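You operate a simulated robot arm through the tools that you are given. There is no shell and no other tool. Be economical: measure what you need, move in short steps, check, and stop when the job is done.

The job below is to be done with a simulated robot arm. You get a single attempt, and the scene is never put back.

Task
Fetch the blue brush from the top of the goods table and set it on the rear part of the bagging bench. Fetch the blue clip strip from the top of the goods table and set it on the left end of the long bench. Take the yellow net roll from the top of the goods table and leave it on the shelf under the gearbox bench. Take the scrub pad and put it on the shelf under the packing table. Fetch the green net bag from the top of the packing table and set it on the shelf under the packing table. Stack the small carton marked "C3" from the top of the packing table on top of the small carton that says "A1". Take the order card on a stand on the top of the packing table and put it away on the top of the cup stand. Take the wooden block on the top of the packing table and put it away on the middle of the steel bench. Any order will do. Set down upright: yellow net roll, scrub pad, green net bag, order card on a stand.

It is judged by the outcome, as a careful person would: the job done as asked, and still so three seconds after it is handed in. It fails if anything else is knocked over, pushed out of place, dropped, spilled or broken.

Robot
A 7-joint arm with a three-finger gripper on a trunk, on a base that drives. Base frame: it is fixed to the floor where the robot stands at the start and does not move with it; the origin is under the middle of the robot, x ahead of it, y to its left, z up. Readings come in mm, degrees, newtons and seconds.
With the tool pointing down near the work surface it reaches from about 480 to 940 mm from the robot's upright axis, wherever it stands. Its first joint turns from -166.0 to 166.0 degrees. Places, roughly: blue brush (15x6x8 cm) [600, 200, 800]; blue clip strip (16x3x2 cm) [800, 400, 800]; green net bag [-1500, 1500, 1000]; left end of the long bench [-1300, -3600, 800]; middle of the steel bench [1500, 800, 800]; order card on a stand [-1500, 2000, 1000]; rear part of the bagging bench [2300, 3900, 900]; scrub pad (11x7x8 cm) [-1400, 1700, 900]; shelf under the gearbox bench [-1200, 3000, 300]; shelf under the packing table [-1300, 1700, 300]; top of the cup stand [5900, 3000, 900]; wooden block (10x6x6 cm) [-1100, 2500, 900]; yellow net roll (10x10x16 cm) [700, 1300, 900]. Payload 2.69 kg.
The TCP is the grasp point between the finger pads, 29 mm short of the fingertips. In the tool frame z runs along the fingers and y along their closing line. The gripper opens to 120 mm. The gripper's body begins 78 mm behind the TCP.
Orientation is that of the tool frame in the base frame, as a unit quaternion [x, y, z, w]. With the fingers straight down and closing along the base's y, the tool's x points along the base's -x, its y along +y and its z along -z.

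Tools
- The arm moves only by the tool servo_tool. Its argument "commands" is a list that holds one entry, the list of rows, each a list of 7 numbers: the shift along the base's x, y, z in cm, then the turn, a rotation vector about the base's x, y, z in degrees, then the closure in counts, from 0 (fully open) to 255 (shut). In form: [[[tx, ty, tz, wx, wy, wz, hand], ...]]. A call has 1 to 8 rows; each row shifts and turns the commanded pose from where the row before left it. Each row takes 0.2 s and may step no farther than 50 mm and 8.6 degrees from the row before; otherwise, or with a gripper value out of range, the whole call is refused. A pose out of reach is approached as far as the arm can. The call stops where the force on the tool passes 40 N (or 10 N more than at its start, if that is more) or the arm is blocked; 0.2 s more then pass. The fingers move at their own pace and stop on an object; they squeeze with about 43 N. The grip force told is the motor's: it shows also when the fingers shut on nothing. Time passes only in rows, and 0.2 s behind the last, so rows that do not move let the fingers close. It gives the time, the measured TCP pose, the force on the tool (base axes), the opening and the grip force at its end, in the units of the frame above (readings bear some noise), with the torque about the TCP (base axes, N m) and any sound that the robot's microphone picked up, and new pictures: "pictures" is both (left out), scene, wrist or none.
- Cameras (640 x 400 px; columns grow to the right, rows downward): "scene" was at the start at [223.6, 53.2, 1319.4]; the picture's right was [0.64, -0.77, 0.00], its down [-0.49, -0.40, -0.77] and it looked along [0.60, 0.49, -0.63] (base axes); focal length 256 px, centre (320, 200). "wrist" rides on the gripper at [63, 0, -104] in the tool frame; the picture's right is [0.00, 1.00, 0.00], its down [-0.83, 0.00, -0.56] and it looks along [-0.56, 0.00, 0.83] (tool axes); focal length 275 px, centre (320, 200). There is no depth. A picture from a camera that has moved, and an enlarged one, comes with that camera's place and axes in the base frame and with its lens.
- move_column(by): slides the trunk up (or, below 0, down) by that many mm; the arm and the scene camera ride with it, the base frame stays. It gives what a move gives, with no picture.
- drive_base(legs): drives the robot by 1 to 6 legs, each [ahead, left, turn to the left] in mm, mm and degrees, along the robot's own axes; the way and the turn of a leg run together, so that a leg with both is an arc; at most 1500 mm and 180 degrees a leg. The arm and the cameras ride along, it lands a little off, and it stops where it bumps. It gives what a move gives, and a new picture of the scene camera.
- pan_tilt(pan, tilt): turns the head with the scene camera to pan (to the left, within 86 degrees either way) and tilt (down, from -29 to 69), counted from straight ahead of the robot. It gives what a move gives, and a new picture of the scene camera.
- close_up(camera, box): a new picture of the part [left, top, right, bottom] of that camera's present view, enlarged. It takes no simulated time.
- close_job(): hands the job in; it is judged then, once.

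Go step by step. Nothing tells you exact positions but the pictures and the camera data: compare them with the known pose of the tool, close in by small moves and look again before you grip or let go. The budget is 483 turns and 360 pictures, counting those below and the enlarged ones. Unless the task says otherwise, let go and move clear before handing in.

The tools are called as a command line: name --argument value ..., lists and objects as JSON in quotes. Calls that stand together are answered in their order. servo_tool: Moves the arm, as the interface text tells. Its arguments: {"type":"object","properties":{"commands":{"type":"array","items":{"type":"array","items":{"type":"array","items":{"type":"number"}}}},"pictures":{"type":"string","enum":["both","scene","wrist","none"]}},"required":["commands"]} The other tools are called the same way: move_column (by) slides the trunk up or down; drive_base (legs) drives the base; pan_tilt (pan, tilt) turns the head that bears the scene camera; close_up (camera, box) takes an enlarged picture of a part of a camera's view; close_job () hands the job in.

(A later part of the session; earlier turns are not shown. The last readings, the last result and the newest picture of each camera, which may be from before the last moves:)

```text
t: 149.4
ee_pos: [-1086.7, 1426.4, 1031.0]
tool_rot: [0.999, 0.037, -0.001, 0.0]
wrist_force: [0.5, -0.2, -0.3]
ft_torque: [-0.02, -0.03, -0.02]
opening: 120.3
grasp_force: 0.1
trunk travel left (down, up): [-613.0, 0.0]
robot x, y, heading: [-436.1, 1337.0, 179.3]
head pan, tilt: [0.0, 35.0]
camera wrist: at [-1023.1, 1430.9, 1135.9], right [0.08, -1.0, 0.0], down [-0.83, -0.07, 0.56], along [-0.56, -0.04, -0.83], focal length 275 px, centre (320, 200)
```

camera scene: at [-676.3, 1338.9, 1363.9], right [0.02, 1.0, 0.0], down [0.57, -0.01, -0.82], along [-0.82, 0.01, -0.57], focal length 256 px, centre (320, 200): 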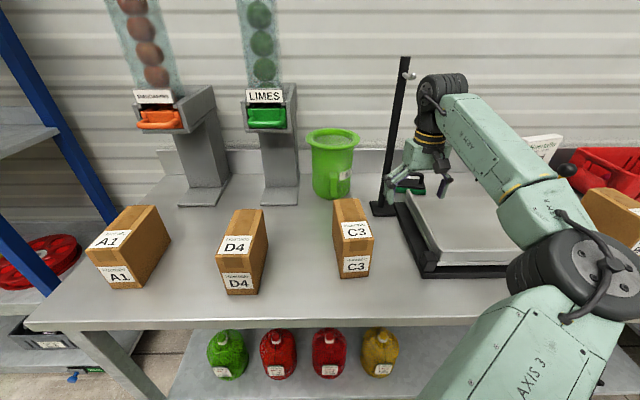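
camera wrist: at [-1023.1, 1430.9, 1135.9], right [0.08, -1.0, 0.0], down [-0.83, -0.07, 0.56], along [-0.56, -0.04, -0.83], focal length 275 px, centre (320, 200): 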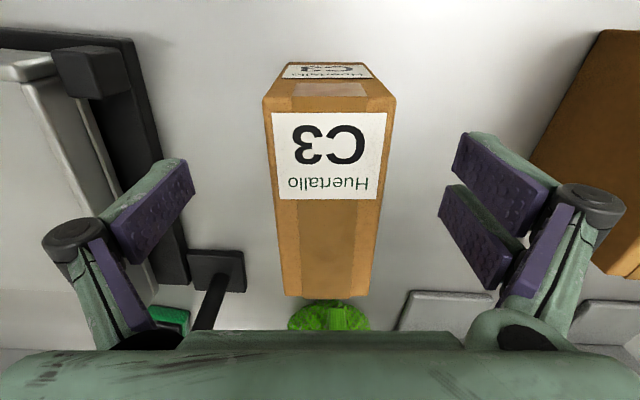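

C3's centre is about (−1145,1417) and its top about z 985. I'll move over and down, then grip.

servo_tool --commands '[[[-3, -0.5, 0, 0, 0, 0, 0], [-2.8, -0.4, 0, 0, 0, 0, 0], [0, 0, -3, 0, 0, 0, 0], [0, 0, -3, 0, 0, 0, 0], [0, 0, -3, 0, 0, 0, 0], [0, 0, 0, 0, 0, 0, 0]]]' --pictures "both"

```text
t: 150.8
ee_pos: [-1142.2, 1416.2, 939.9]
tool_rot: [0.999, 0.036, -0.001, 0.0]
wrist_force: [0.8, 0.6, -0.7]
ft_torque: [-0.01, 0.06, 0.02]
opening: 119.9
grasp_force: 0.0
trunk travel left (down, up): [-613.0, 0.0]
robot x, y, heading: [-432.4, 1336.2, 179.3]
head pan, tilt: [0.0, 35.0]
camera scene: at [-676.3, 1338.9, 1363.9], right [0.02, 1.0, 0.0], down [0.57, -0.01, -0.82], along [-0.82, 0.01, -0.57], focal length 256 px, centre (320, 200)
camera wrist: at [-1079.4, 1420.3, 1044.7], right [0.08, -1.0, 0.0], down [-0.83, -0.07, 0.56], along [-0.56, -0.04, -0.83], focal length 275 px, centre (320, 200)
```

scene: 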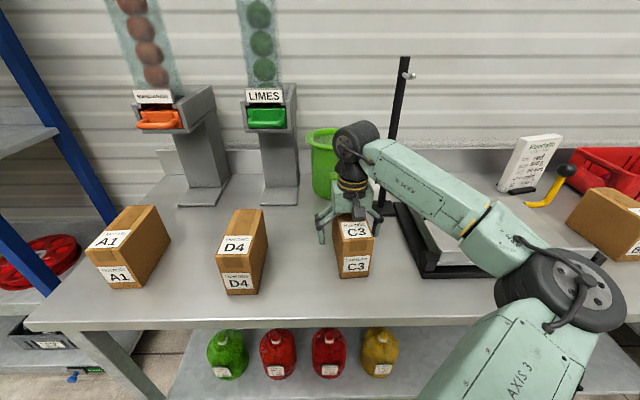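
wrist: 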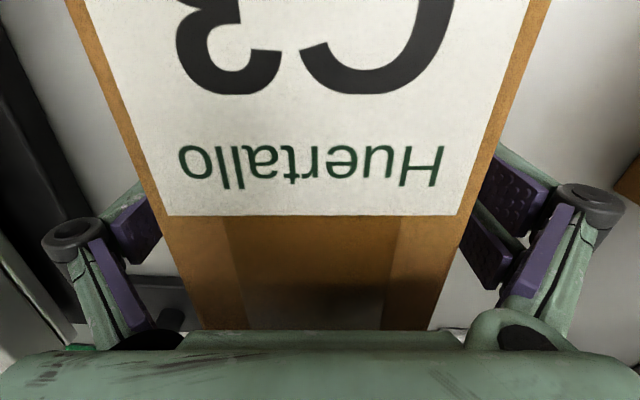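

The fingers straddle C3. Closing now.

servo_tool --commands '[[[0, 0, 0, 0, 0, 0, 255], [0, 0, 0, 0, 0, 0, 255], [0, 0, 0, 0, 0, 0, 255], [0, 0, 0, 0, 0, 0, 255], [0, 0, 1, 0, 0, 0, 255], [0, 0, 3, 0, 0, 0, 255], [0, 0, 4, 0, 0, 0, 255], [0, 0, 4, 0, 0, 0, 255]]]' --pictures "scene"

```text
t: 152.6
ee_pos: [-1142.5, 1415.4, 1060.3]
tool_rot: [0.999, 0.037, 0.0, -0.001]
wrist_force: [-0.5, 0.8, -7.9]
ft_torque: [-0.02, 0.13, -0.01]
opening: 74.5
grasp_force: 43.5
trunk travel left (down, up): [-613.0, 0.0]
robot x, y, heading: [-433.9, 1335.7, 179.2]
head pan, tilt: [0.0, 35.0]
camera scene: at [-676.7, 1338.9, 1363.7], right [0.02, 1.0, 0.0], down [0.57, -0.01, -0.82], along [-0.82, 0.01, -0.57], focal length 256 px, centre (320, 200)
```

scene: 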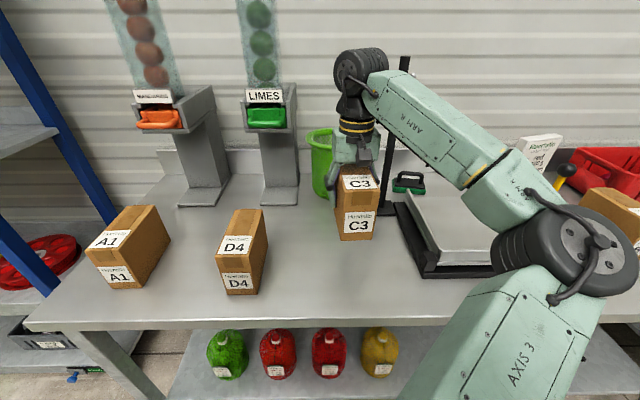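

C3 is held (74.5 mm). I'll draw it back off the row, strafe the base left to A1 and then reach in from above.

servo_tool --commands '[[[3, 0, 2, 0, 0, 0, 255], [4, 0, 2, 0, 0, 0, 255], [4, 0, 1, 0, 0, 0, 255], [4, 0, 0, 0, 0, 0, 255], [4, 0, 0, 0, 0, 0, 255], [3, 0, 0, 0, 0, 0, 255]]]' --pictures "none"

```text
t: 154.0
ee_pos: [-924.9, 1416.0, 1110.0]
tool_rot: [0.999, 0.037, 0.0, 0.0]
wrist_force: [-0.5, 0.5, -8.4]
ft_torque: [0.03, 0.11, -0.01]
opening: 74.2
grasp_force: 42.6
trunk travel left (down, up): [-613.0, 0.0]
robot x, y, heading: [-435.2, 1336.7, 179.1]
head pan, tilt: [0.0, 35.0]
```

drive_base --legs '[[0, 460, 0.8]]'

close_up --camera "wrist" --box '[0, 0, 640, 400]'

```text
t: 158.1
ee_pos: [-932.2, 946.2, 1110.3]
tool_rot: [0.999, 0.041, -0.001, 0.0]
wrist_force: [-0.2, 0.1, -7.9]
ft_torque: [0.0, 0.08, 0.0]
opening: 73.6
grasp_force: 42.8
trunk travel left (down, up): [-613.0, 0.0]
robot x, y, heading: [-437.8, 873.2, 179.6]
head pan, tilt: [0.0, 35.0]
camera scene: at [-682.1, 871.5, 1363.7], right [0.01, 1.0, 0.0], down [0.57, 0.0, -0.82], along [-0.82, 0.01, -0.57], focal length 256 px, centre (320, 200)
```

scene: 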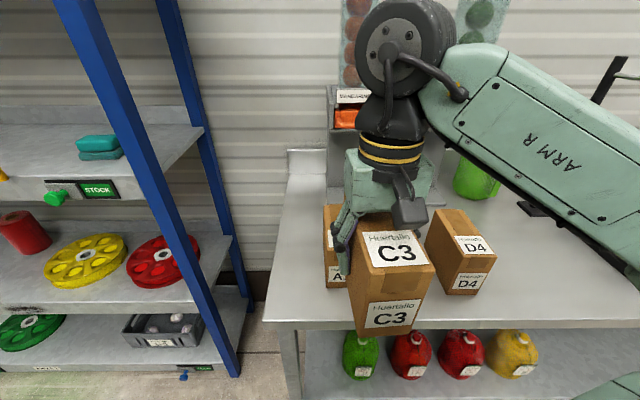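

```text
1.00 times, centred on (320, 200) of wrist (not enlarged: the box is as wide or as high as the picture)
camera zoom: at [-868.8, 950.9, 1214.8], right [0.09, -1.0, 0.0], down [-0.83, -0.07, 0.56], along [-0.55, -0.05, -0.83], focal length 275 px, centre (320, 200)
```

zoom: 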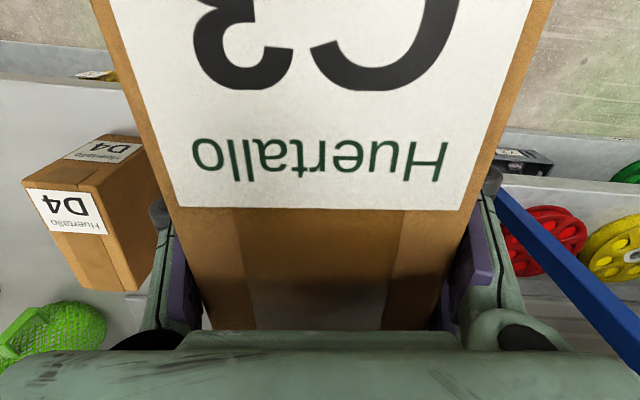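

The carton hides A1. I'll swing the hand 15 cm right to get a straight look at A1.

servo_tool --commands '[[[0, 4.5, 0, 0, 0, 0, 255], [0, 4.5, 0, 0, 0, 0, 255], [0, 4.5, 0, 0, 0, 0, 255], [0, 4.5, 0, 0, 0, 0, 255], [0, 0, 0, 0, 0, 0, 255]]]' --pictures "none"

close_up --camera "scene" --box '[270, 170, 430, 310]'

```text
t: 159.3
ee_pos: [-933.2, 1129.2, 1110.8]
tool_rot: [0.999, 0.042, -0.001, -0.001]
wrist_force: [-0.1, -0.5, -7.7]
ft_torque: [-0.02, 0.11, 0.02]
opening: 73.6
grasp_force: 43.5
trunk travel left (down, up): [-613.0, 0.0]
robot x, y, heading: [-438.2, 872.8, 179.8]
head pan, tilt: [0.0, 35.0]
```

```text
2.86 times, centred on (350, 240) of scene
camera zoom: at [-682.2, 871.6, 1363.7], right [0.01, 1.0, 0.0], down [0.57, 0.0, -0.82], along [-0.82, 0.01, -0.57], focal length 733 px, centre (234, 86)
```

zoom: 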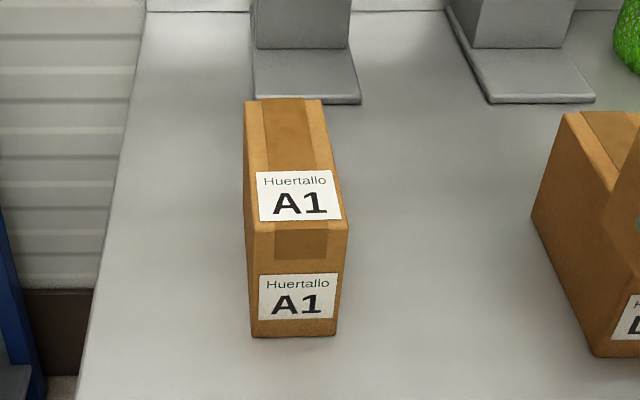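

Triangulating from two viewpoints, A1's top is at z≈1004, centred near (−1104,920) and aligned with x; the table is at ≈898. I'll carry C3 over A1 and square it up.

servo_tool --commands '[[[0, -4.5, 0.5, 0, 0, -5, 255], [0, -4.5, 0, 0, 0, 0, 255], [0, -4.5, 0, 0, 0, 0, 255], [0, -4.5, 0, 0, 0, 0, 255], [-4, -2.9, 0, 0, 0, 0, 255], [-4, 0, 0, 0, 0, 0, 255], [-4, 0, 0, 0, 0, 0, 255], [-4.2, 0, 0, 0, 0, 0, 255]]]' --pictures "scene"

close_up --camera "scene" --box '[270, 170, 430, 310]'

```text
t: 161.1
ee_pos: [-1095.8, 916.6, 1115.3]
tool_rot: [1.0, -0.003, -0.001, -0.002]
wrist_force: [-0.6, 0.7, -8.0]
ft_torque: [0.01, 0.06, 0.01]
opening: 73.3
grasp_force: 42.6
trunk travel left (down, up): [-613.0, 0.0]
robot x, y, heading: [-439.8, 873.3, 179.6]
head pan, tilt: [0.0, 35.0]
camera scene: at [-683.0, 871.5, 1363.5], right [0.01, 1.0, 0.0], down [0.57, 0.0, -0.82], along [-0.82, 0.01, -0.57], focal length 256 px, centre (320, 200)
```

scene: 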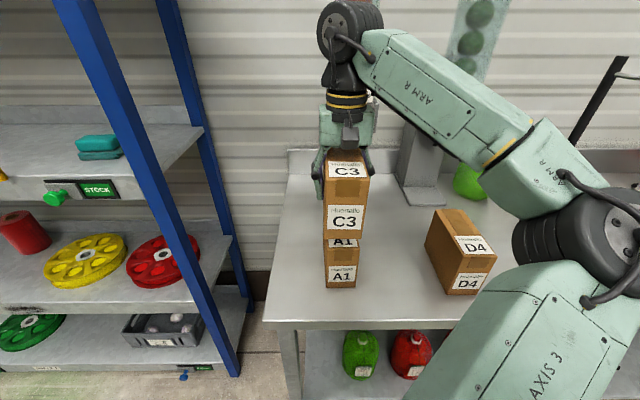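

```text
2.86 times, centred on (350, 240) of scene
camera zoom: at [-683.0, 871.5, 1363.5], right [0.01, 1.0, 0.0], down [0.57, 0.0, -0.82], along [-0.82, 0.01, -0.57], focal length 733 px, centre (234, 86)
```

zoom: 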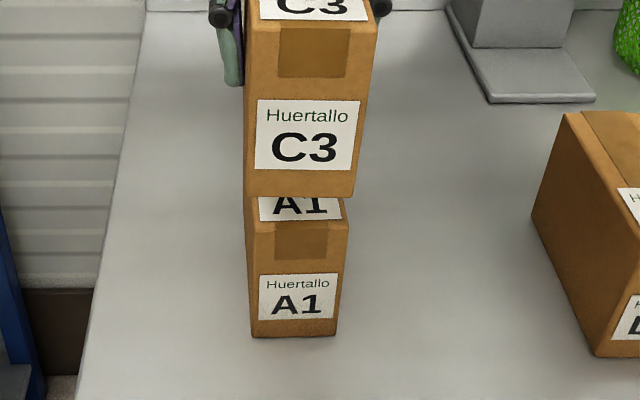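

Comparing label sizes, A1's front face is still ~30 mm farther back than C3's, and C3 must drop ~57 mm. I'll correct and descend partway.

servo_tool --commands '[[[-3, 0.4, 0, 0, 0, 0, 255], [0, 0, -2, 0, 0, 0, 255], [0, 0, -1.7, 0, 0, 0, 255], [0, 0, 0, 0, 0, 0, 255]]]' --pictures "none"

close_up --camera "scene" --box '[270, 150, 430, 290]'

```text
t: 162.1
ee_pos: [-1124.8, 921.1, 1076.9]
tool_rot: [1.0, -0.002, 0.0, 0.0]
wrist_force: [0.0, 0.1, -7.8]
ft_torque: [-0.01, 0.11, -0.01]
opening: 73.1
grasp_force: 42.6
trunk travel left (down, up): [-613.0, 0.0]
robot x, y, heading: [-437.4, 871.6, 179.4]
head pan, tilt: [0.0, 35.0]
```

```text
2.86 times, centred on (350, 220) of scene
camera zoom: at [-682.2, 871.6, 1363.7], right [0.01, 1.0, 0.0], down [0.57, 0.0, -0.82], along [-0.82, 0.01, -0.57], focal length 733 px, centre (234, 143)
```

zoom: 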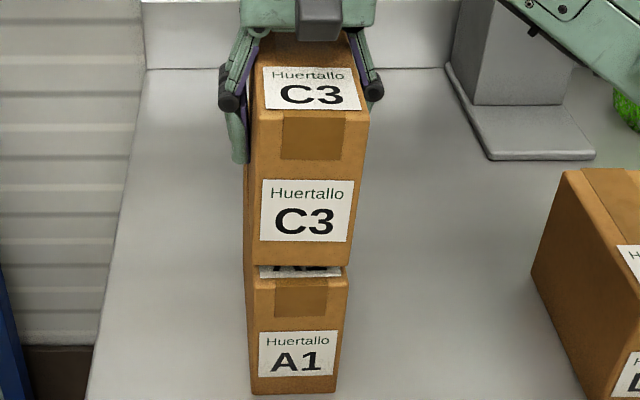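

Alignment looks good: the edges match in width and centre. I'll lower the last ~17 mm gently until I feel contact.

servo_tool --commands '[[[0, 0, -0.8, 0, 0, 0, 255], [0, 0, -0.4, 0, 0, 0, 255], [0, 0, 0, 0, 0, 0, 255]]]' --pictures "none"

close_up --camera "scene" --box '[270, 150, 430, 290]'

```text
t: 162.9
ee_pos: [-1124.4, 921.4, 1065.3]
tool_rot: [1.0, -0.003, 0.0, 0.0]
wrist_force: [-0.3, 0.3, -8.1]
ft_torque: [0.01, 0.09, 0.01]
opening: 73.1
grasp_force: 43.3
trunk travel left (down, up): [-613.0, 0.0]
robot x, y, heading: [-441.8, 873.3, 179.6]
head pan, tilt: [0.0, 35.0]
```

```text
2.86 times, centred on (350, 220) of scene
camera zoom: at [-682.3, 871.6, 1363.7], right [0.01, 1.0, 0.0], down [0.57, 0.0, -0.82], along [-0.82, 0.01, -0.57], focal length 733 px, centre (234, 143)
```

zoom: 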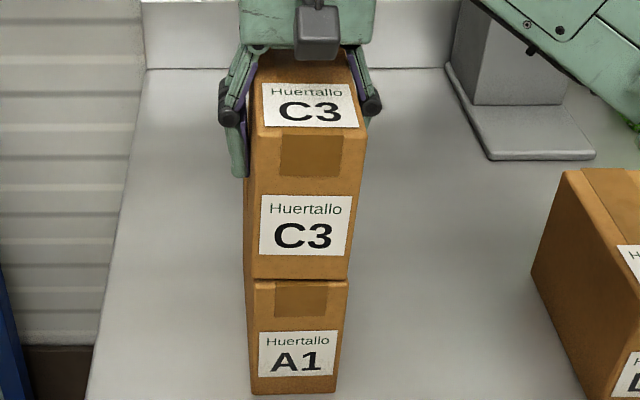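

servo_tool --commands '[[[0, 0, -0.3, 0, 0, 0, 255], [0, 0, -0.3, 0, 0, 0, 255], [0, 0, 0, 0, 0, 0, 255]]]' --pictures "none"

```text
t: 163.7
ee_pos: [-1122.5, 921.9, 1064.1]
tool_rot: [1.0, -0.004, -0.004, -0.001]
wrist_force: [-14.3, 4.3, 36.7]
ft_torque: [1.68, -1.7, 0.58]
opening: 73.1
grasp_force: 42.8
trunk travel left (down, up): [-613.0, 0.0]
robot x, y, heading: [-441.4, 871.6, 179.5]
head pan, tilt: [0.0, 35.0]
```

Contact. I'll ease off a few millimetres and check before releasing.

servo_tool --commands '[[[0, 0, 0.35, 0, 0, 0, 255], [0, 0, 0, 0, 0, 0, 255]]]' --pictures "none"

close_up --camera "scene" --box '[270, 150, 430, 290]'

```text
t: 164.3
ee_pos: [-1122.7, 920.7, 1062.3]
tool_rot: [1.0, -0.002, -0.001, 0.0]
wrist_force: [-9.2, 4.0, 13.1]
ft_torque: [0.91, 0.89, 0.23]
opening: 72.9
grasp_force: 42.9
trunk travel left (down, up): [-613.0, 0.0]
robot x, y, heading: [-437.3, 872.6, 179.7]
head pan, tilt: [0.0, 35.0]
```

```text
2.86 times, centred on (350, 220) of scene
camera zoom: at [-681.3, 871.7, 1363.7], right [0.01, 1.0, 0.0], down [0.57, 0.0, -0.82], along [-0.82, 0.01, -0.57], focal length 733 px, centre (234, 143)
```

zoom: 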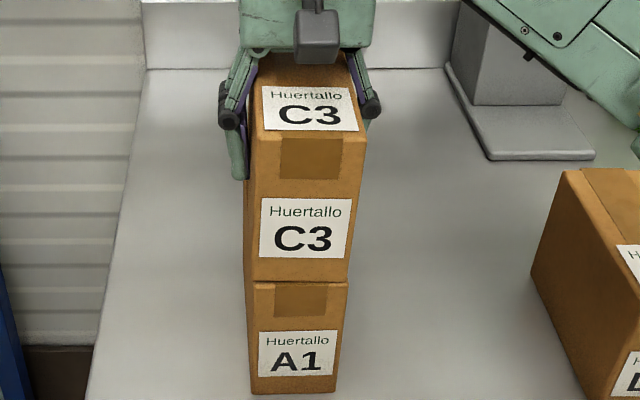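

C3 rests squarely on A1. I'll release and rise.

servo_tool --commands '[[[0, 0, 0.1, 0, 0, 0, 50], [0, 0, 0, 0, 0, 0, 40], [0, 0, 0, 0, 0, 0, 30], [0, 0, 0, 0, 0, 0, 20], [0, 0, 3, 0, 0, 0, 20], [0, 0, 4, 0, 0, 0, 20], [0, 0, 4, 0, 0, 0, 20], [2, 0, 1, 0, 0, 0, 0]]]' --pictures "scene"

```text
t: 166.1
ee_pos: [-1103.2, 920.9, 1185.1]
tool_rot: [1.0, -0.004, -0.001, 0.001]
wrist_force: [0.1, 0.3, 0.1]
ft_torque: [0.0, 0.01, 0.01]
opening: 119.9
grasp_force: 0.0
trunk travel left (down, up): [-613.0, 0.0]
robot x, y, heading: [-438.5, 872.7, 179.6]
head pan, tilt: [0.0, 35.0]
camera scene: at [-681.4, 871.7, 1363.9], right [0.01, 1.0, 0.0], down [0.57, 0.0, -0.82], along [-0.82, 0.01, -0.57], focal length 256 px, centre (320, 200)
```

scene: 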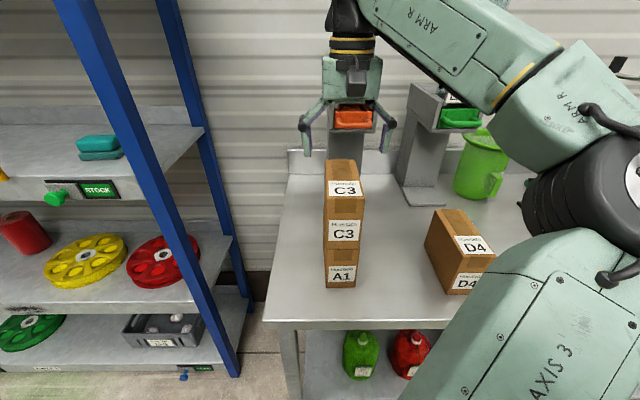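

C3 is stacked on A1 and stable. Next is the scrub pad: I'll retract, strafe right and turn the tool so that it closes across the pad's 7 cm width.

servo_tool --commands '[[[4.5, 0, 0, 0, 0, -8.2, 0], [4.5, 0, 0, 0, 0, -8.2, 0], [4.5, 0, 0, 0, 0, -8.2, 0], [4.5, 0, 0, 0, 0, -8.2, 0], [2, 0, 0, 0, 0, -8.2, 0], [0, 0, 0, 0, 0, -8.2, 0], [0, 0, 0, 0, 0, -8.2, 0], [0, 0, 0, 0, 0, -8.2, 0]]]' --pictures "none"

servo_tool --commands '[[[0, 0, -2, 0, 0, -8.2, 0], [0, 0, -2, 0, 0, -8.2, 0], [0, 0, -2, 0, 0, -8, 0], [0, 0, -2, 0, 0, 0, 0], [0, 0, 0, 0, 0, 0, 0]]]' --pictures "scene"

```text
t: 167.3
ee_pos: [-921.9, 881.6, 1179.9]
tool_rot: [0.972, -0.233, 0.007, 0.002]
wrist_force: [-0.5, -0.3, 0.0]
ft_torque: [-0.02, -0.04, 0.0]
opening: 120.1
grasp_force: 0.0
trunk travel left (down, up): [-613.0, 0.0]
robot x, y, heading: [-440.2, 872.4, 179.7]
head pan, tilt: [0.0, 35.0]
stopped in row 5: the arm was blocked; the commanded pose is now the measured one
```

```text
t: 168.5
ee_pos: [-920.8, 881.6, 1100.9]
tool_rot: [0.901, -0.434, 0.006, -0.001]
wrist_force: [-0.4, 0.0, -0.4]
ft_torque: [-0.01, 0.0, 0.01]
opening: 119.6
grasp_force: 0.1
trunk travel left (down, up): [-613.0, 0.0]
robot x, y, heading: [-441.6, 871.1, 179.7]
head pan, tilt: [0.0, 35.0]
camera scene: at [-681.7, 871.4, 1363.9], right [0.01, 1.0, 0.0], down [0.57, 0.0, -0.82], along [-0.82, 0.01, -0.57], focal length 256 px, centre (320, 200)
```

scene: 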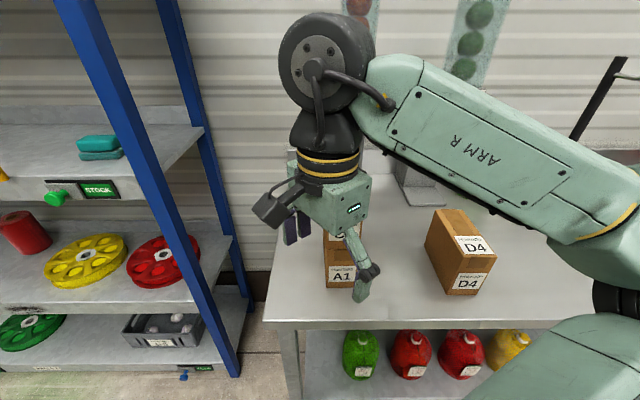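

The move was blocked only because the hand came too close to the robot itself. I'll finish the turn here.

servo_tool --commands '[[[0, 2, 0, 0, 0, -8.2, 0], [0, 2, 0, 0, 0, -8.2, 0], [0, 2, 0, 0, 0, -8.2, 0], [0, 2, 0, 0, 0, -8.2, 0], [0, 0, 0, 0, 0, -5, 0], [0, 0, 0, 0, 0, 0, 0]]]' --pictures "scene"

```text
t: 169.9
ee_pos: [-923.0, 961.3, 1101.2]
tool_rot: [0.711, -0.704, 0.005, 0.003]
wrist_force: [0.2, 0.1, 1.1]
ft_torque: [-0.02, 0.02, -0.04]
opening: 120.3
grasp_force: 0.1
trunk travel left (down, up): [-613.0, 0.0]
robot x, y, heading: [-439.8, 871.6, 179.8]
head pan, tilt: [0.0, 35.0]
camera scene: at [-681.7, 871.4, 1363.9], right [0.01, 1.0, 0.0], down [0.57, 0.0, -0.82], along [-0.82, 0.01, -0.57], focal length 256 px, centre (320, 200)
```

scene: 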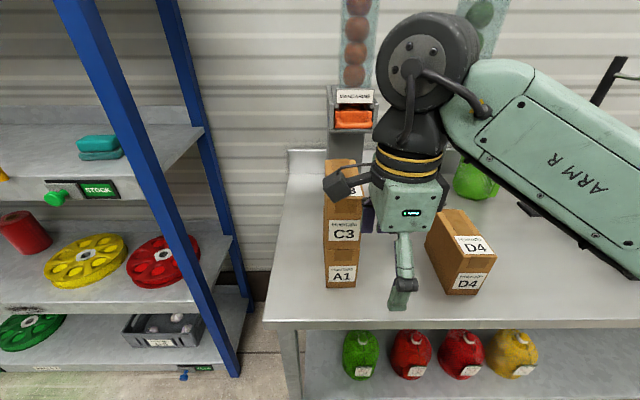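

drive_base --legs '[[0, -740, 0]]'

close_up --camera "wrist" --box '[0, 0, 640, 400]'

```text
t: 176.1
ee_pos: [-920.1, 1706.7, 1099.8]
tool_rot: [0.714, -0.7, 0.005, 0.003]
wrist_force: [0.5, 0.9, 0.6]
ft_torque: [-0.04, -0.01, 0.02]
opening: 120.0
grasp_force: 0.0
trunk travel left (down, up): [-613.0, 0.0]
robot x, y, heading: [-434.6, 1619.7, 180.0]
head pan, tilt: [0.0, 35.0]
camera scene: at [-679.2, 1617.9, 1363.9], right [0.0, 1.0, 0.0], down [0.57, 0.0, -0.82], along [-0.82, 0.0, -0.57], focal length 256 px, centre (320, 200)
```

scene: 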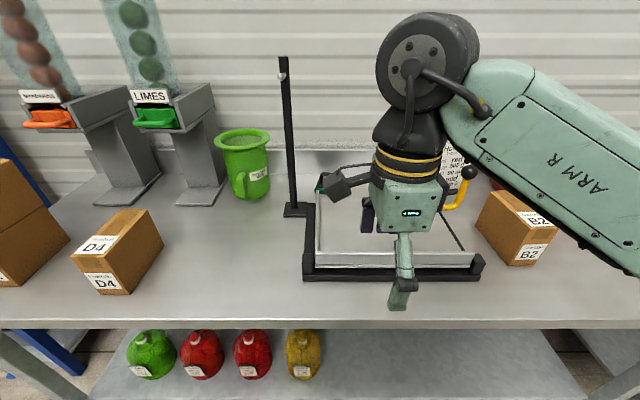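

```text
1.00 times, centred on (320, 200) of wrist (not enlarged: the box is as wide or as high as the picture)
camera zoom: at [-918.9, 1643.3, 1206.2], right [-1.0, -0.02, 0.0], down [-0.02, 0.84, 0.55], along [-0.01, 0.55, -0.84], focal length 275 px, centre (320, 200)
```

zoom: 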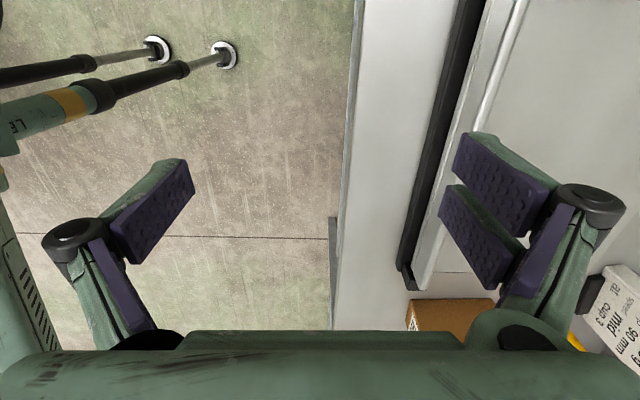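

I can see my base feet are compact (about 120 mm ahead of my axis), so I can get closer. I'll move 170 mm nearer for the pad.

drive_base --legs '[[170, 0, 0]]'

servo_tool --commands '[[[-4.5, 0, 0, 0, 0, 0, 0], [-4.5, 0, 0, 0, 0, 0, 0], [-4.5, 0, 0, 0, 0, 0, 0], [-4.5, 0, 0, 0, 0, 0, 0], [-4.5, 0, 0, 0, 0, 0, 0], [-4.5, 0, 0, 0, 0, 0, 0], [-4, -0.8, 0, 0, 0, 0, 0], [0, 0, 0, 0, 0, 0, 0]]]' --pictures "both"

```text
t: 177.6
ee_pos: [-1085.5, 1704.1, 1099.2]
tool_rot: [0.715, -0.699, 0.005, 0.003]
wrist_force: [-0.4, 0.0, 0.3]
ft_torque: [-0.01, 0.0, 0.02]
opening: 120.2
grasp_force: 0.1
trunk travel left (down, up): [-613.0, 0.0]
robot x, y, heading: [-602.2, 1623.8, -180.0]
head pan, tilt: [0.0, 35.0]
camera scene: at [-845.7, 1616.9, 1363.7], right [0.0, 1.0, 0.0], down [0.57, 0.0, -0.82], along [-0.82, 0.0, -0.57], focal length 256 px, centre (320, 200)
```

scene: 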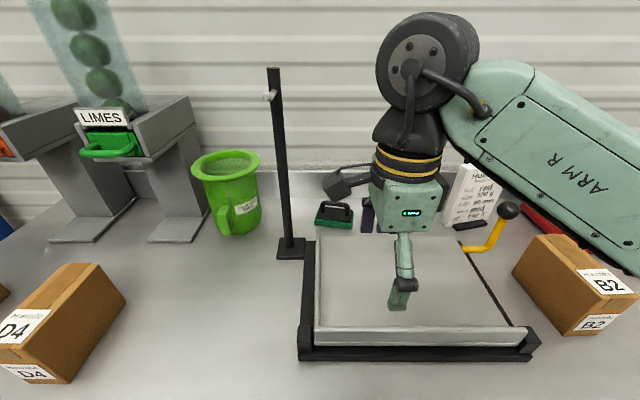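

```text
t: 179.3
ee_pos: [-1394.8, 1698.5, 1103.8]
tool_rot: [0.715, -0.699, 0.004, 0.003]
wrist_force: [-0.6, -0.1, -0.2]
ft_torque: [0.01, -0.03, -0.02]
opening: 120.1
grasp_force: 0.0
trunk travel left (down, up): [-613.0, 0.0]
robot x, y, heading: [-604.7, 1622.4, -180.1]
head pan, tilt: [0.0, 35.0]
camera scene: at [-844.7, 1617.1, 1363.9], right [0.0, 1.0, 0.0], down [0.57, 0.0, -0.82], along [-0.82, 0.0, -0.57], focal length 256 px, centre (320, 200)
camera wrist: at [-1394.4, 1635.4, 1208.5], right [-1.0, -0.03, 0.0], down [-0.02, 0.84, 0.55], along [-0.01, 0.55, -0.84], focal length 275 px, centre (320, 200)
```

scene: 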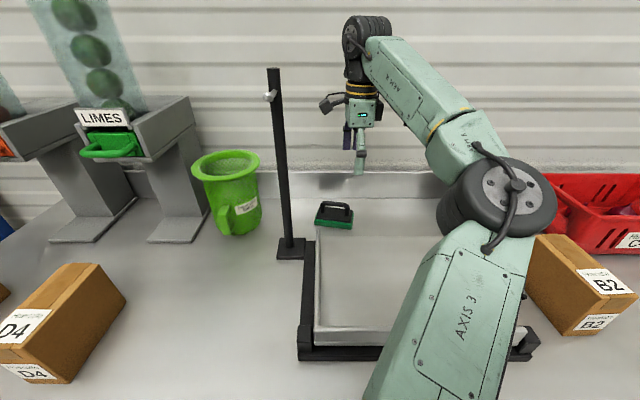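
wrist: 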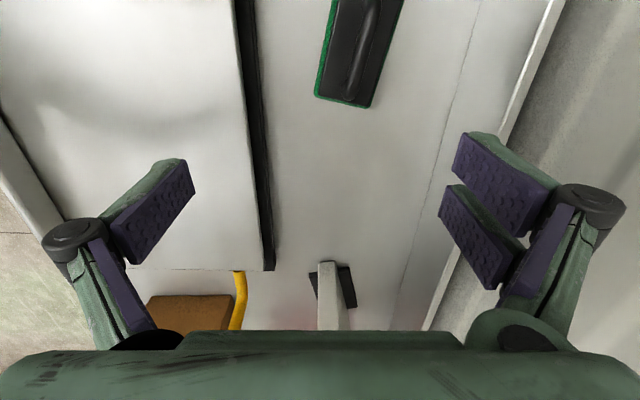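

The pad's centre is about (−1430,1658), turned ~10°. I'll centre over it, rotate to match and lower.

servo_tool --commands '[[[-1.8, -2.1, -2, 0, 0, -6, 0], [-1.7, -2, -2, 0, 0, -5.5, 0], [0, 0, -3, 0, 0, 0, 0], [0, 0, -3, 0, 0, 0, 0], [0, 0, 0, 0, 0, 0, 0]]]' --pictures "both"

```text
t: 180.6
ee_pos: [-1432.3, 1656.5, 1002.1]
tool_rot: [-0.641, 0.768, -0.004, -0.003]
wrist_force: [0.0, -0.5, -0.7]
ft_torque: [0.0, -0.02, 0.0]
opening: 120.1
grasp_force: 0.1
trunk travel left (down, up): [-613.0, 0.0]
robot x, y, heading: [-603.3, 1620.0, -179.9]
head pan, tilt: [0.0, 35.0]
camera scene: at [-844.8, 1616.9, 1363.9], right [0.0, 1.0, 0.0], down [0.57, 0.0, -0.82], along [-0.82, 0.0, -0.57], focal length 256 px, centre (320, 200)
camera wrist: at [-1443.0, 1595.6, 1108.0], right [-0.98, 0.17, 0.0], down [0.14, 0.82, 0.55], along [0.1, 0.54, -0.84], focal length 275 px, centre (320, 200)
```

scene: 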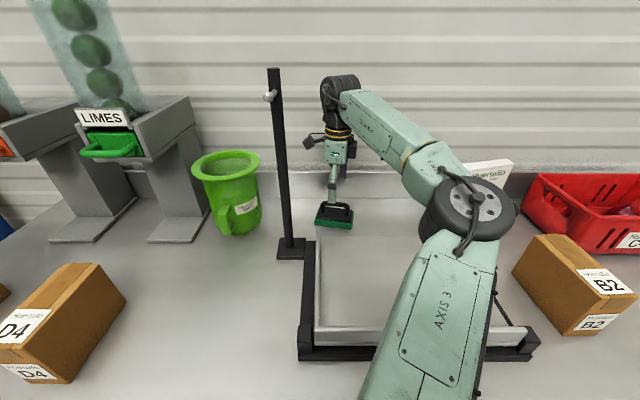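
wrist: 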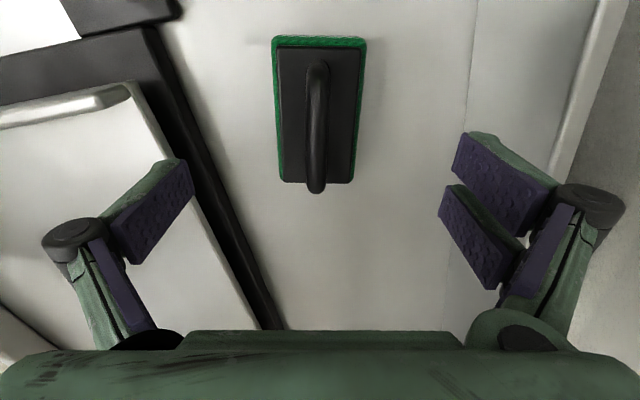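

Well aligned. I'll narrow the jaws a bit for clearance from the scale and descend.

servo_tool --commands '[[[0, 0, -3, 0, 0, 0, 45], [0, 0, -3, 0, 0, 0, 45], [0, 0, -2, 0, 0, 0, 45], [0, 0, 0, 0, 0, 0, 45]]]' --pictures "wrist"

close_up --camera "scene" --box '[270, 140, 400, 260]'

```text
t: 181.6
ee_pos: [-1430.2, 1657.2, 920.1]
tool_rot: [-0.641, 0.768, -0.003, -0.004]
wrist_force: [-0.2, 0.9, 0.2]
ft_torque: [-0.02, 0.0, 0.05]
opening: 98.8
grasp_force: 0.1
trunk travel left (down, up): [-613.0, 0.0]
robot x, y, heading: [-605.4, 1617.4, -179.9]
head pan, tilt: [0.0, 35.0]
camera wrist: at [-1442.1, 1594.6, 1026.6], right [-0.98, 0.17, 0.0], down [0.14, 0.82, 0.55], along [0.1, 0.54, -0.84], focal length 275 px, centre (320, 200)
```

wrist: 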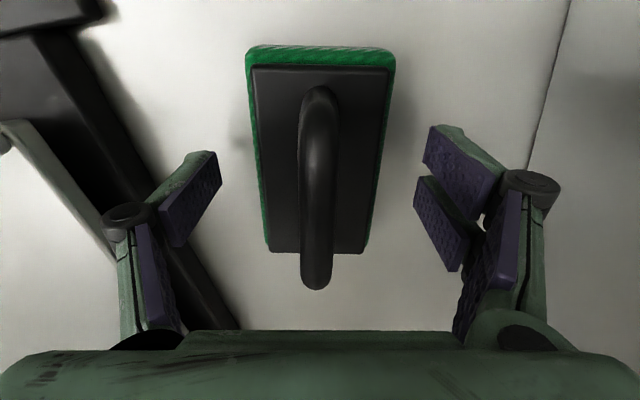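

```text
3.33 times, centred on (335, 200) of scene
camera zoom: at [-844.8, 1616.9, 1363.9], right [0.0, 1.0, 0.0], down [0.57, 0.0, -0.82], along [-0.82, 0.0, -0.57], focal length 855 px, centre (270, 200)
```

zoom: 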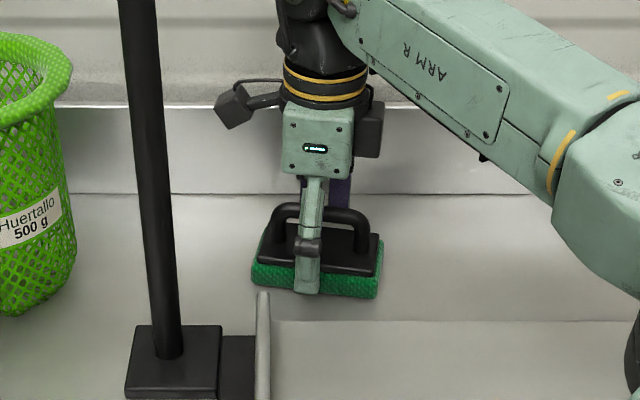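

servo_tool --commands '[[[0, 0, -0.8, 0, 0, 0, 45], [0, 0, 0, 0, 0, 0, 255], [0, 0, 0, 0, 0, 0, 255], [0, 0, 0, 0, 0, 0, 255], [0, 0, 0, 0, 0, 0, 255], [0, 0, 0, 0, 0, 0, 255]]]' --pictures "wrist"

```text
t: 182.9
ee_pos: [-1430.5, 1657.1, 912.0]
tool_rot: [-0.641, 0.767, -0.005, -0.003]
wrist_force: [0.5, -0.8, 0.1]
ft_torque: [0.01, -0.08, -0.04]
opening: 64.3
grasp_force: 43.0
trunk travel left (down, up): [-613.0, 0.0]
robot x, y, heading: [-601.8, 1619.9, -179.9]
head pan, tilt: [0.0, 35.0]
camera wrist: at [-1442.4, 1594.5, 1018.9], right [-0.98, 0.17, 0.0], down [0.14, 0.82, 0.55], along [0.1, 0.54, -0.84], focal length 275 px, centre (320, 200)
```

wrist: 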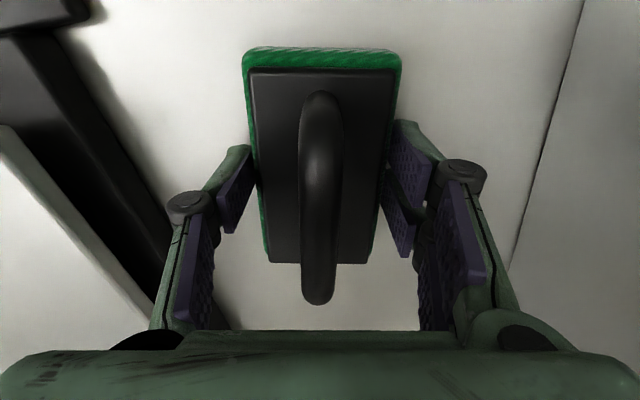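

Pad gripped (64 mm). Lifting and drawing it back over the scale.

servo_tool --commands '[[[0, 0, 2, 0, 0, 0, 255], [0, 0, 4, 0, 0, 0, 255], [0, 0, 4, 0, 0, 0, 255], [0, 0, 4, 0, 0, 0, 255], [4.5, 0.5, 0, 0, 0, 0, 255], [4.5, 0.5, 0, 0, 0, 0, 255], [4.5, 0.5, 0, 0, 0, 0, 255], [4.5, 0.5, 0, 0, 0, 0, 255]]]' --pictures "none"

servo_tool --commands '[[[4.5, 0.5, 0, 0, 0, 0, 255], [4.5, 0.5, 0, 0, 0, 0, 255], [3, 0, 0, 0, 0, 0, 255], [0, 0, 0, 0, 0, 0, 255]]]' --pictures "scene"

```text
t: 184.8
ee_pos: [-1253.1, 1675.5, 1054.1]
tool_rot: [-0.641, 0.768, -0.004, -0.003]
wrist_force: [0.6, -0.8, -1.9]
ft_torque: [-0.02, 0.01, 0.03]
opening: 64.2
grasp_force: 42.6
trunk travel left (down, up): [-613.0, 0.0]
robot x, y, heading: [-603.8, 1620.3, -179.6]
head pan, tilt: [0.0, 35.0]
```

```text
t: 185.8
ee_pos: [-1129.4, 1688.0, 1052.7]
tool_rot: [-0.64, 0.768, -0.004, -0.002]
wrist_force: [0.6, 0.7, -1.2]
ft_torque: [0.01, 0.03, -0.02]
opening: 64.3
grasp_force: 43.2
trunk travel left (down, up): [-613.0, 0.0]
robot x, y, heading: [-601.1, 1614.2, -179.7]
head pan, tilt: [0.0, 35.0]
camera scene: at [-845.0, 1616.9, 1363.8], right [0.0, 1.0, 0.0], down [0.57, 0.0, -0.82], along [-0.82, 0.0, -0.57], focal length 256 px, centre (320, 200)
```

scene: 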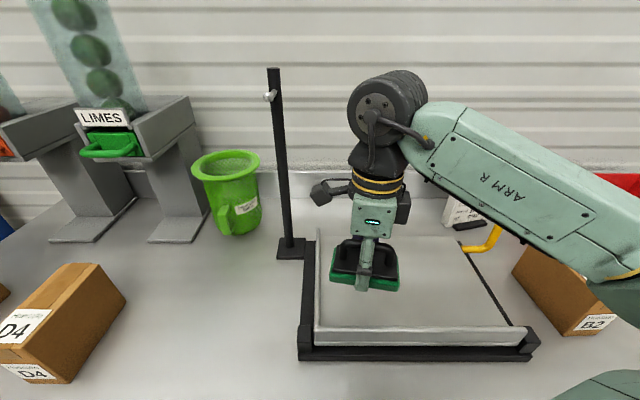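

Now I'll back off, shift right to the free stretch of shelf, and lower the trunk fully so that I can see and work under the table.

drive_base --legs '[[-330, -200, 0]]'

move_column --by -560

pan_tilt --pan 0 --tilt 25

```text
t: 188.2
ee_pos: [-800.1, 1886.7, 1053.1]
tool_rot: [-0.645, 0.765, -0.004, -0.003]
wrist_force: [0.0, 0.1, 0.1]
ft_torque: [0.02, 0.0, 0.0]
opening: 64.0
grasp_force: 42.7
trunk travel left (down, up): [-613.0, 0.0]
robot x, y, heading: [-274.0, 1824.5, -179.5]
head pan, tilt: [0.0, 35.0]
camera scene: at [-513.7, 1818.3, 1363.9], right [-0.01, 1.0, 0.0], down [0.57, 0.01, -0.82], along [-0.82, -0.01, -0.57], focal length 256 px, centre (320, 200)
```

scene: 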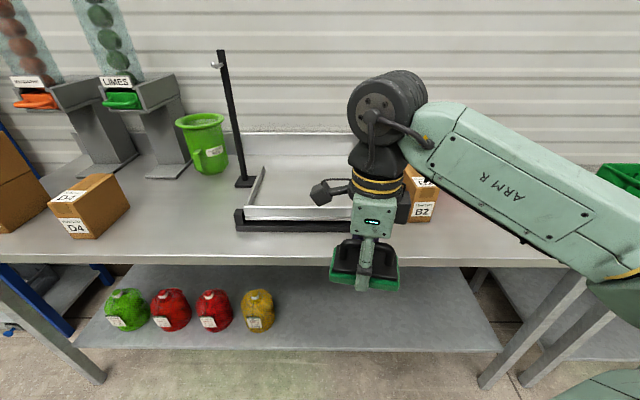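

```text
refused: -560 is not a number from -400 to 400
```

```text
t: 188.9
ee_pos: [-799.4, 1887.1, 1053.5]
tool_rot: [-0.644, 0.765, -0.004, -0.003]
wrist_force: [0.5, 0.1, -1.1]
ft_torque: [0.02, 0.05, -0.02]
opening: 64.1
grasp_force: 43.1
trunk travel left (down, up): [-613.0, 0.0]
robot x, y, heading: [-274.2, 1818.9, -179.3]
head pan, tilt: [0.0, 25.0]
camera scene: at [-518.1, 1818.0, 1379.6], right [-0.01, 1.0, 0.0], down [0.42, 0.0, -0.91], along [-0.91, -0.01, -0.42], focal length 256 px, centre (320, 200)
```

scene: 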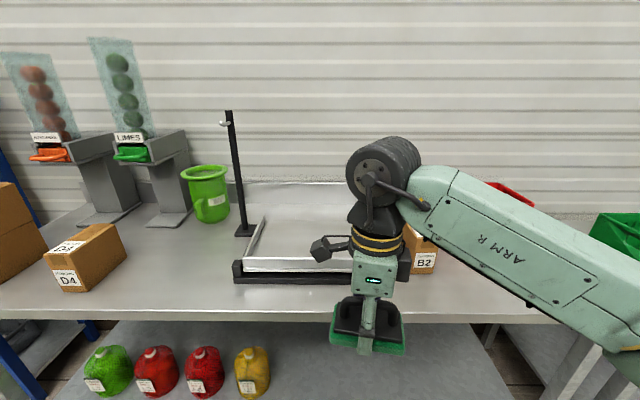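

The column takes at most 400 mm at a time; I'll lower it in two moves.

move_column --by -400

move_column --by -140

pan_tilt --pan 0 --tilt 20

```text
t: 192.7
ee_pos: [-799.1, 1887.6, 652.6]
tool_rot: [-0.644, 0.765, -0.005, -0.004]
wrist_force: [0.1, 0.3, -1.4]
ft_torque: [0.01, 0.01, 0.01]
opening: 64.2
grasp_force: 43.0
trunk travel left (down, up): [-213.0, 400.0]
robot x, y, heading: [-269.2, 1818.6, -179.2]
head pan, tilt: [0.0, 25.0]
```

```text
t: 194.4
ee_pos: [-798.9, 1886.0, 522.8]
tool_rot: [-0.645, 0.765, -0.002, -0.004]
wrist_force: [0.6, -0.6, -1.2]
ft_torque: [0.0, 0.0, -0.01]
opening: 64.4
grasp_force: 43.6
trunk travel left (down, up): [-73.0, 540.0]
robot x, y, heading: [-272.1, 1821.7, -179.4]
head pan, tilt: [0.0, 25.0]
```

```text
t: 195.1
ee_pos: [-798.6, 1886.6, 522.1]
tool_rot: [-0.644, 0.765, -0.003, -0.006]
wrist_force: [-0.3, 0.8, -0.2]
ft_torque: [-0.02, 0.03, 0.0]
opening: 64.1
grasp_force: 42.9
trunk travel left (down, up): [-73.0, 540.0]
robot x, y, heading: [-270.1, 1822.3, -179.6]
head pan, tilt: [0.0, 20.0]
camera scene: at [-515.9, 1818.0, 856.6], right [-0.01, 1.0, 0.0], down [0.34, 0.0, -0.94], along [-0.94, -0.01, -0.34], focal length 256 px, centre (320, 200)
```

scene: 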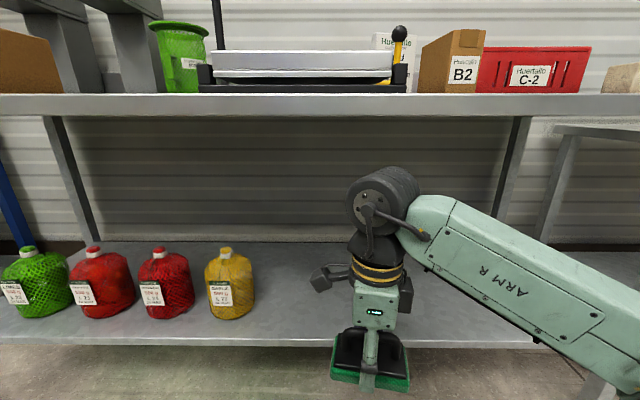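

From here the table top measures z≈875 with its underside ≈840, and the shelf z≈350, free right of the yellow bag. I'll lower the pad and bring it in under the table.

servo_tool --commands '[[[0, 0, -3, 0, 0, 0, 255], [0, 0, -3, 0, 0, 0, 255], [0, 0, -2.5, 0, 0, 0, 255], [0, 0, 0, 0, 0, 0, 255]]]' --pictures "none"

drive_base --legs '[[160, 0, 0]]'

```text
t: 196.1
ee_pos: [-798.9, 1886.7, 438.5]
tool_rot: [-0.644, 0.765, -0.003, -0.007]
wrist_force: [0.5, 0.1, -1.5]
ft_torque: [0.04, 0.0, 0.06]
opening: 64.3
grasp_force: 43.2
trunk travel left (down, up): [-73.0, 540.0]
robot x, y, heading: [-271.0, 1820.3, -179.7]
head pan, tilt: [0.0, 20.0]
```

```text
t: 197.5
ee_pos: [-955.9, 1885.8, 439.4]
tool_rot: [-0.643, 0.766, -0.002, -0.007]
wrist_force: [0.5, 0.2, -0.6]
ft_torque: [0.03, 0.0, 0.02]
opening: 64.3
grasp_force: 42.9
trunk travel left (down, up): [-73.0, 540.0]
robot x, y, heading: [-434.4, 1822.1, -179.6]
head pan, tilt: [0.0, 20.0]
camera scene: at [-673.4, 1817.5, 856.8], right [-0.01, 1.0, 0.0], down [0.34, 0.0, -0.94], along [-0.94, -0.01, -0.34], focal length 256 px, centre (320, 200)
```

scene: 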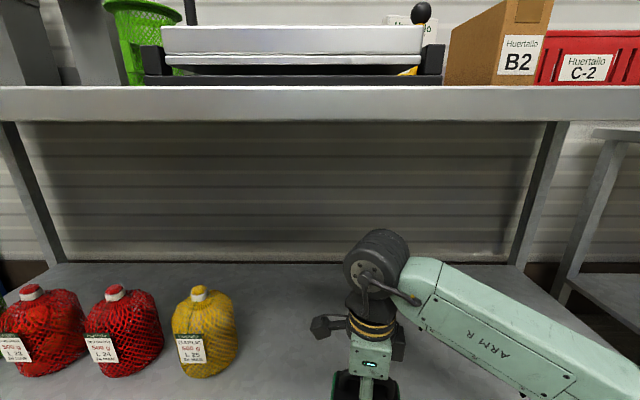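

servo_tool --commands '[[[-4, 0, 0, 0, 0, 0, 255], [-4, 0, 0, 0, 0, 0, 255], [-4, 0, 0, 0, 0, 0, 255], [-4, 0, 0, 0, 0, 0, 255], [-3, 0, 0, 0, 0, 0, 255], [0, 0, -1.5, 0, 0, 0, 255], [0, 0, 0, 0, 0, 0, 255]]]' --pictures "both"

```text
t: 199.1
ee_pos: [-1147.9, 1885.5, 423.8]
tool_rot: [-0.643, 0.766, -0.001, -0.006]
wrist_force: [-0.8, -0.4, -1.1]
ft_torque: [0.0, 0.0, -0.04]
opening: 64.2
grasp_force: 42.6
trunk travel left (down, up): [-73.0, 540.0]
robot x, y, heading: [-427.0, 1821.2, -179.5]
head pan, tilt: [0.0, 20.0]
camera scene: at [-673.6, 1816.8, 856.7], right [-0.01, 1.0, 0.0], down [0.34, 0.0, -0.94], along [-0.94, -0.01, -0.34], focal length 256 px, centre (320, 200)
camera wrist: at [-1157.6, 1823.5, 529.5], right [-0.99, 0.17, 0.01], down [0.14, 0.82, 0.55], along [0.09, 0.54, -0.84], focal length 275 px, centre (320, 200)
```

scene: 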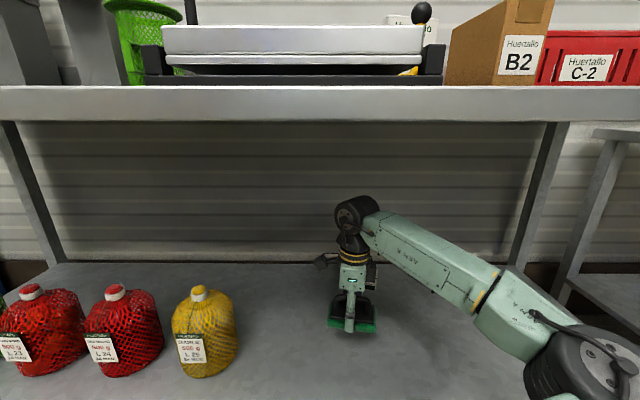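
wrist: 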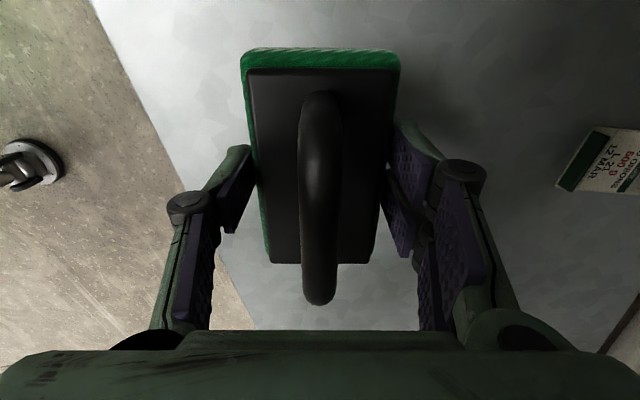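

servo_tool --commands '[[[0, 0, -1, 0, 0, 0, 255], [0, 0, -1, 0, 0, 0, 255], [0, 0, -0.5, 0, 0, 0, 255], [0, 0, 0, 0, 0, 0, 255]]]' --pictures "none"

close_up --camera "scene" --box '[280, 180, 440, 360]'

```text
t: 200.1
ee_pos: [-1149.0, 1886.4, 398.6]
tool_rot: [-0.642, 0.766, -0.004, -0.006]
wrist_force: [0.5, -0.6, 0.1]
ft_torque: [0.0, -0.01, 0.04]
opening: 64.3
grasp_force: 43.2
trunk travel left (down, up): [-73.0, 540.0]
robot x, y, heading: [-432.2, 1820.3, -179.6]
head pan, tilt: [0.0, 20.0]
```

```text
2.22 times, centred on (360, 270) of scene
camera zoom: at [-674.2, 1818.3, 856.7], right [-0.01, 1.0, 0.0], down [0.34, 0.0, -0.94], along [-0.94, -0.01, -0.34], focal length 570 px, centre (231, 44)
```

zoom: 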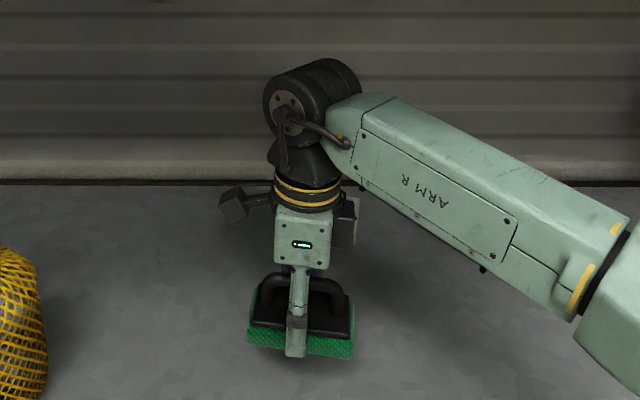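

servo_tool --commands '[[[0, 0, -0.5, 0, 0, 0, 255], [0, 0, -0.5, 0, 0, 0, 255], [0, 0, 0, 0, 0, 0, 255]]]' --pictures "none"

```text
t: 200.9
ee_pos: [-1147.7, 1886.4, 390.1]
tool_rot: [-0.643, 0.765, -0.003, -0.007]
wrist_force: [0.8, -0.2, -1.2]
ft_torque: [0.02, 0.02, 0.01]
opening: 63.9
grasp_force: 42.4
trunk travel left (down, up): [-73.0, 540.0]
robot x, y, heading: [-429.2, 1817.8, -179.7]
head pan, tilt: [0.0, 20.0]
```

servo_tool --commands '[[[0, 0, -0.5, 0, 0, 0, 255], [0, 0, -0.5, 0, 0, 0, 255], [0, 0, 0, 0, 0, 0, 255]]]' --pictures "none"

close_up --camera "scene" --box '[280, 180, 440, 360]'

```text
t: 201.7
ee_pos: [-1147.7, 1886.4, 379.9]
tool_rot: [-0.643, 0.766, -0.004, -0.007]
wrist_force: [-0.5, -0.8, 0.0]
ft_torque: [0.01, 0.0, -0.01]
opening: 64.3
grasp_force: 42.9
trunk travel left (down, up): [-73.0, 540.0]
robot x, y, heading: [-428.0, 1819.5, -179.6]
head pan, tilt: [0.0, 20.0]
```

```text
2.22 times, centred on (360, 270) of scene
camera zoom: at [-674.0, 1818.0, 856.7], right [-0.01, 1.0, 0.0], down [0.34, 0.0, -0.94], along [-0.94, -0.01, -0.34], focal length 570 px, centre (231, 44)
```

zoom: 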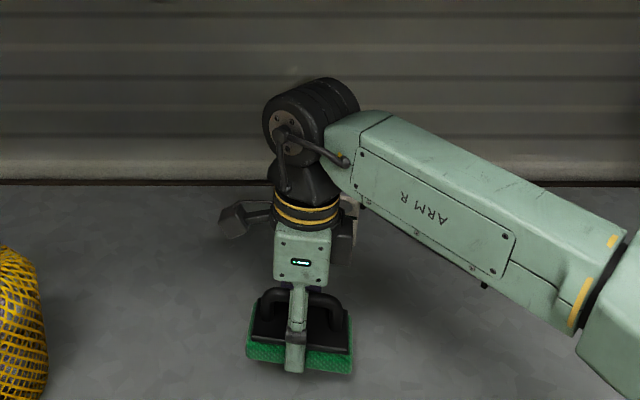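

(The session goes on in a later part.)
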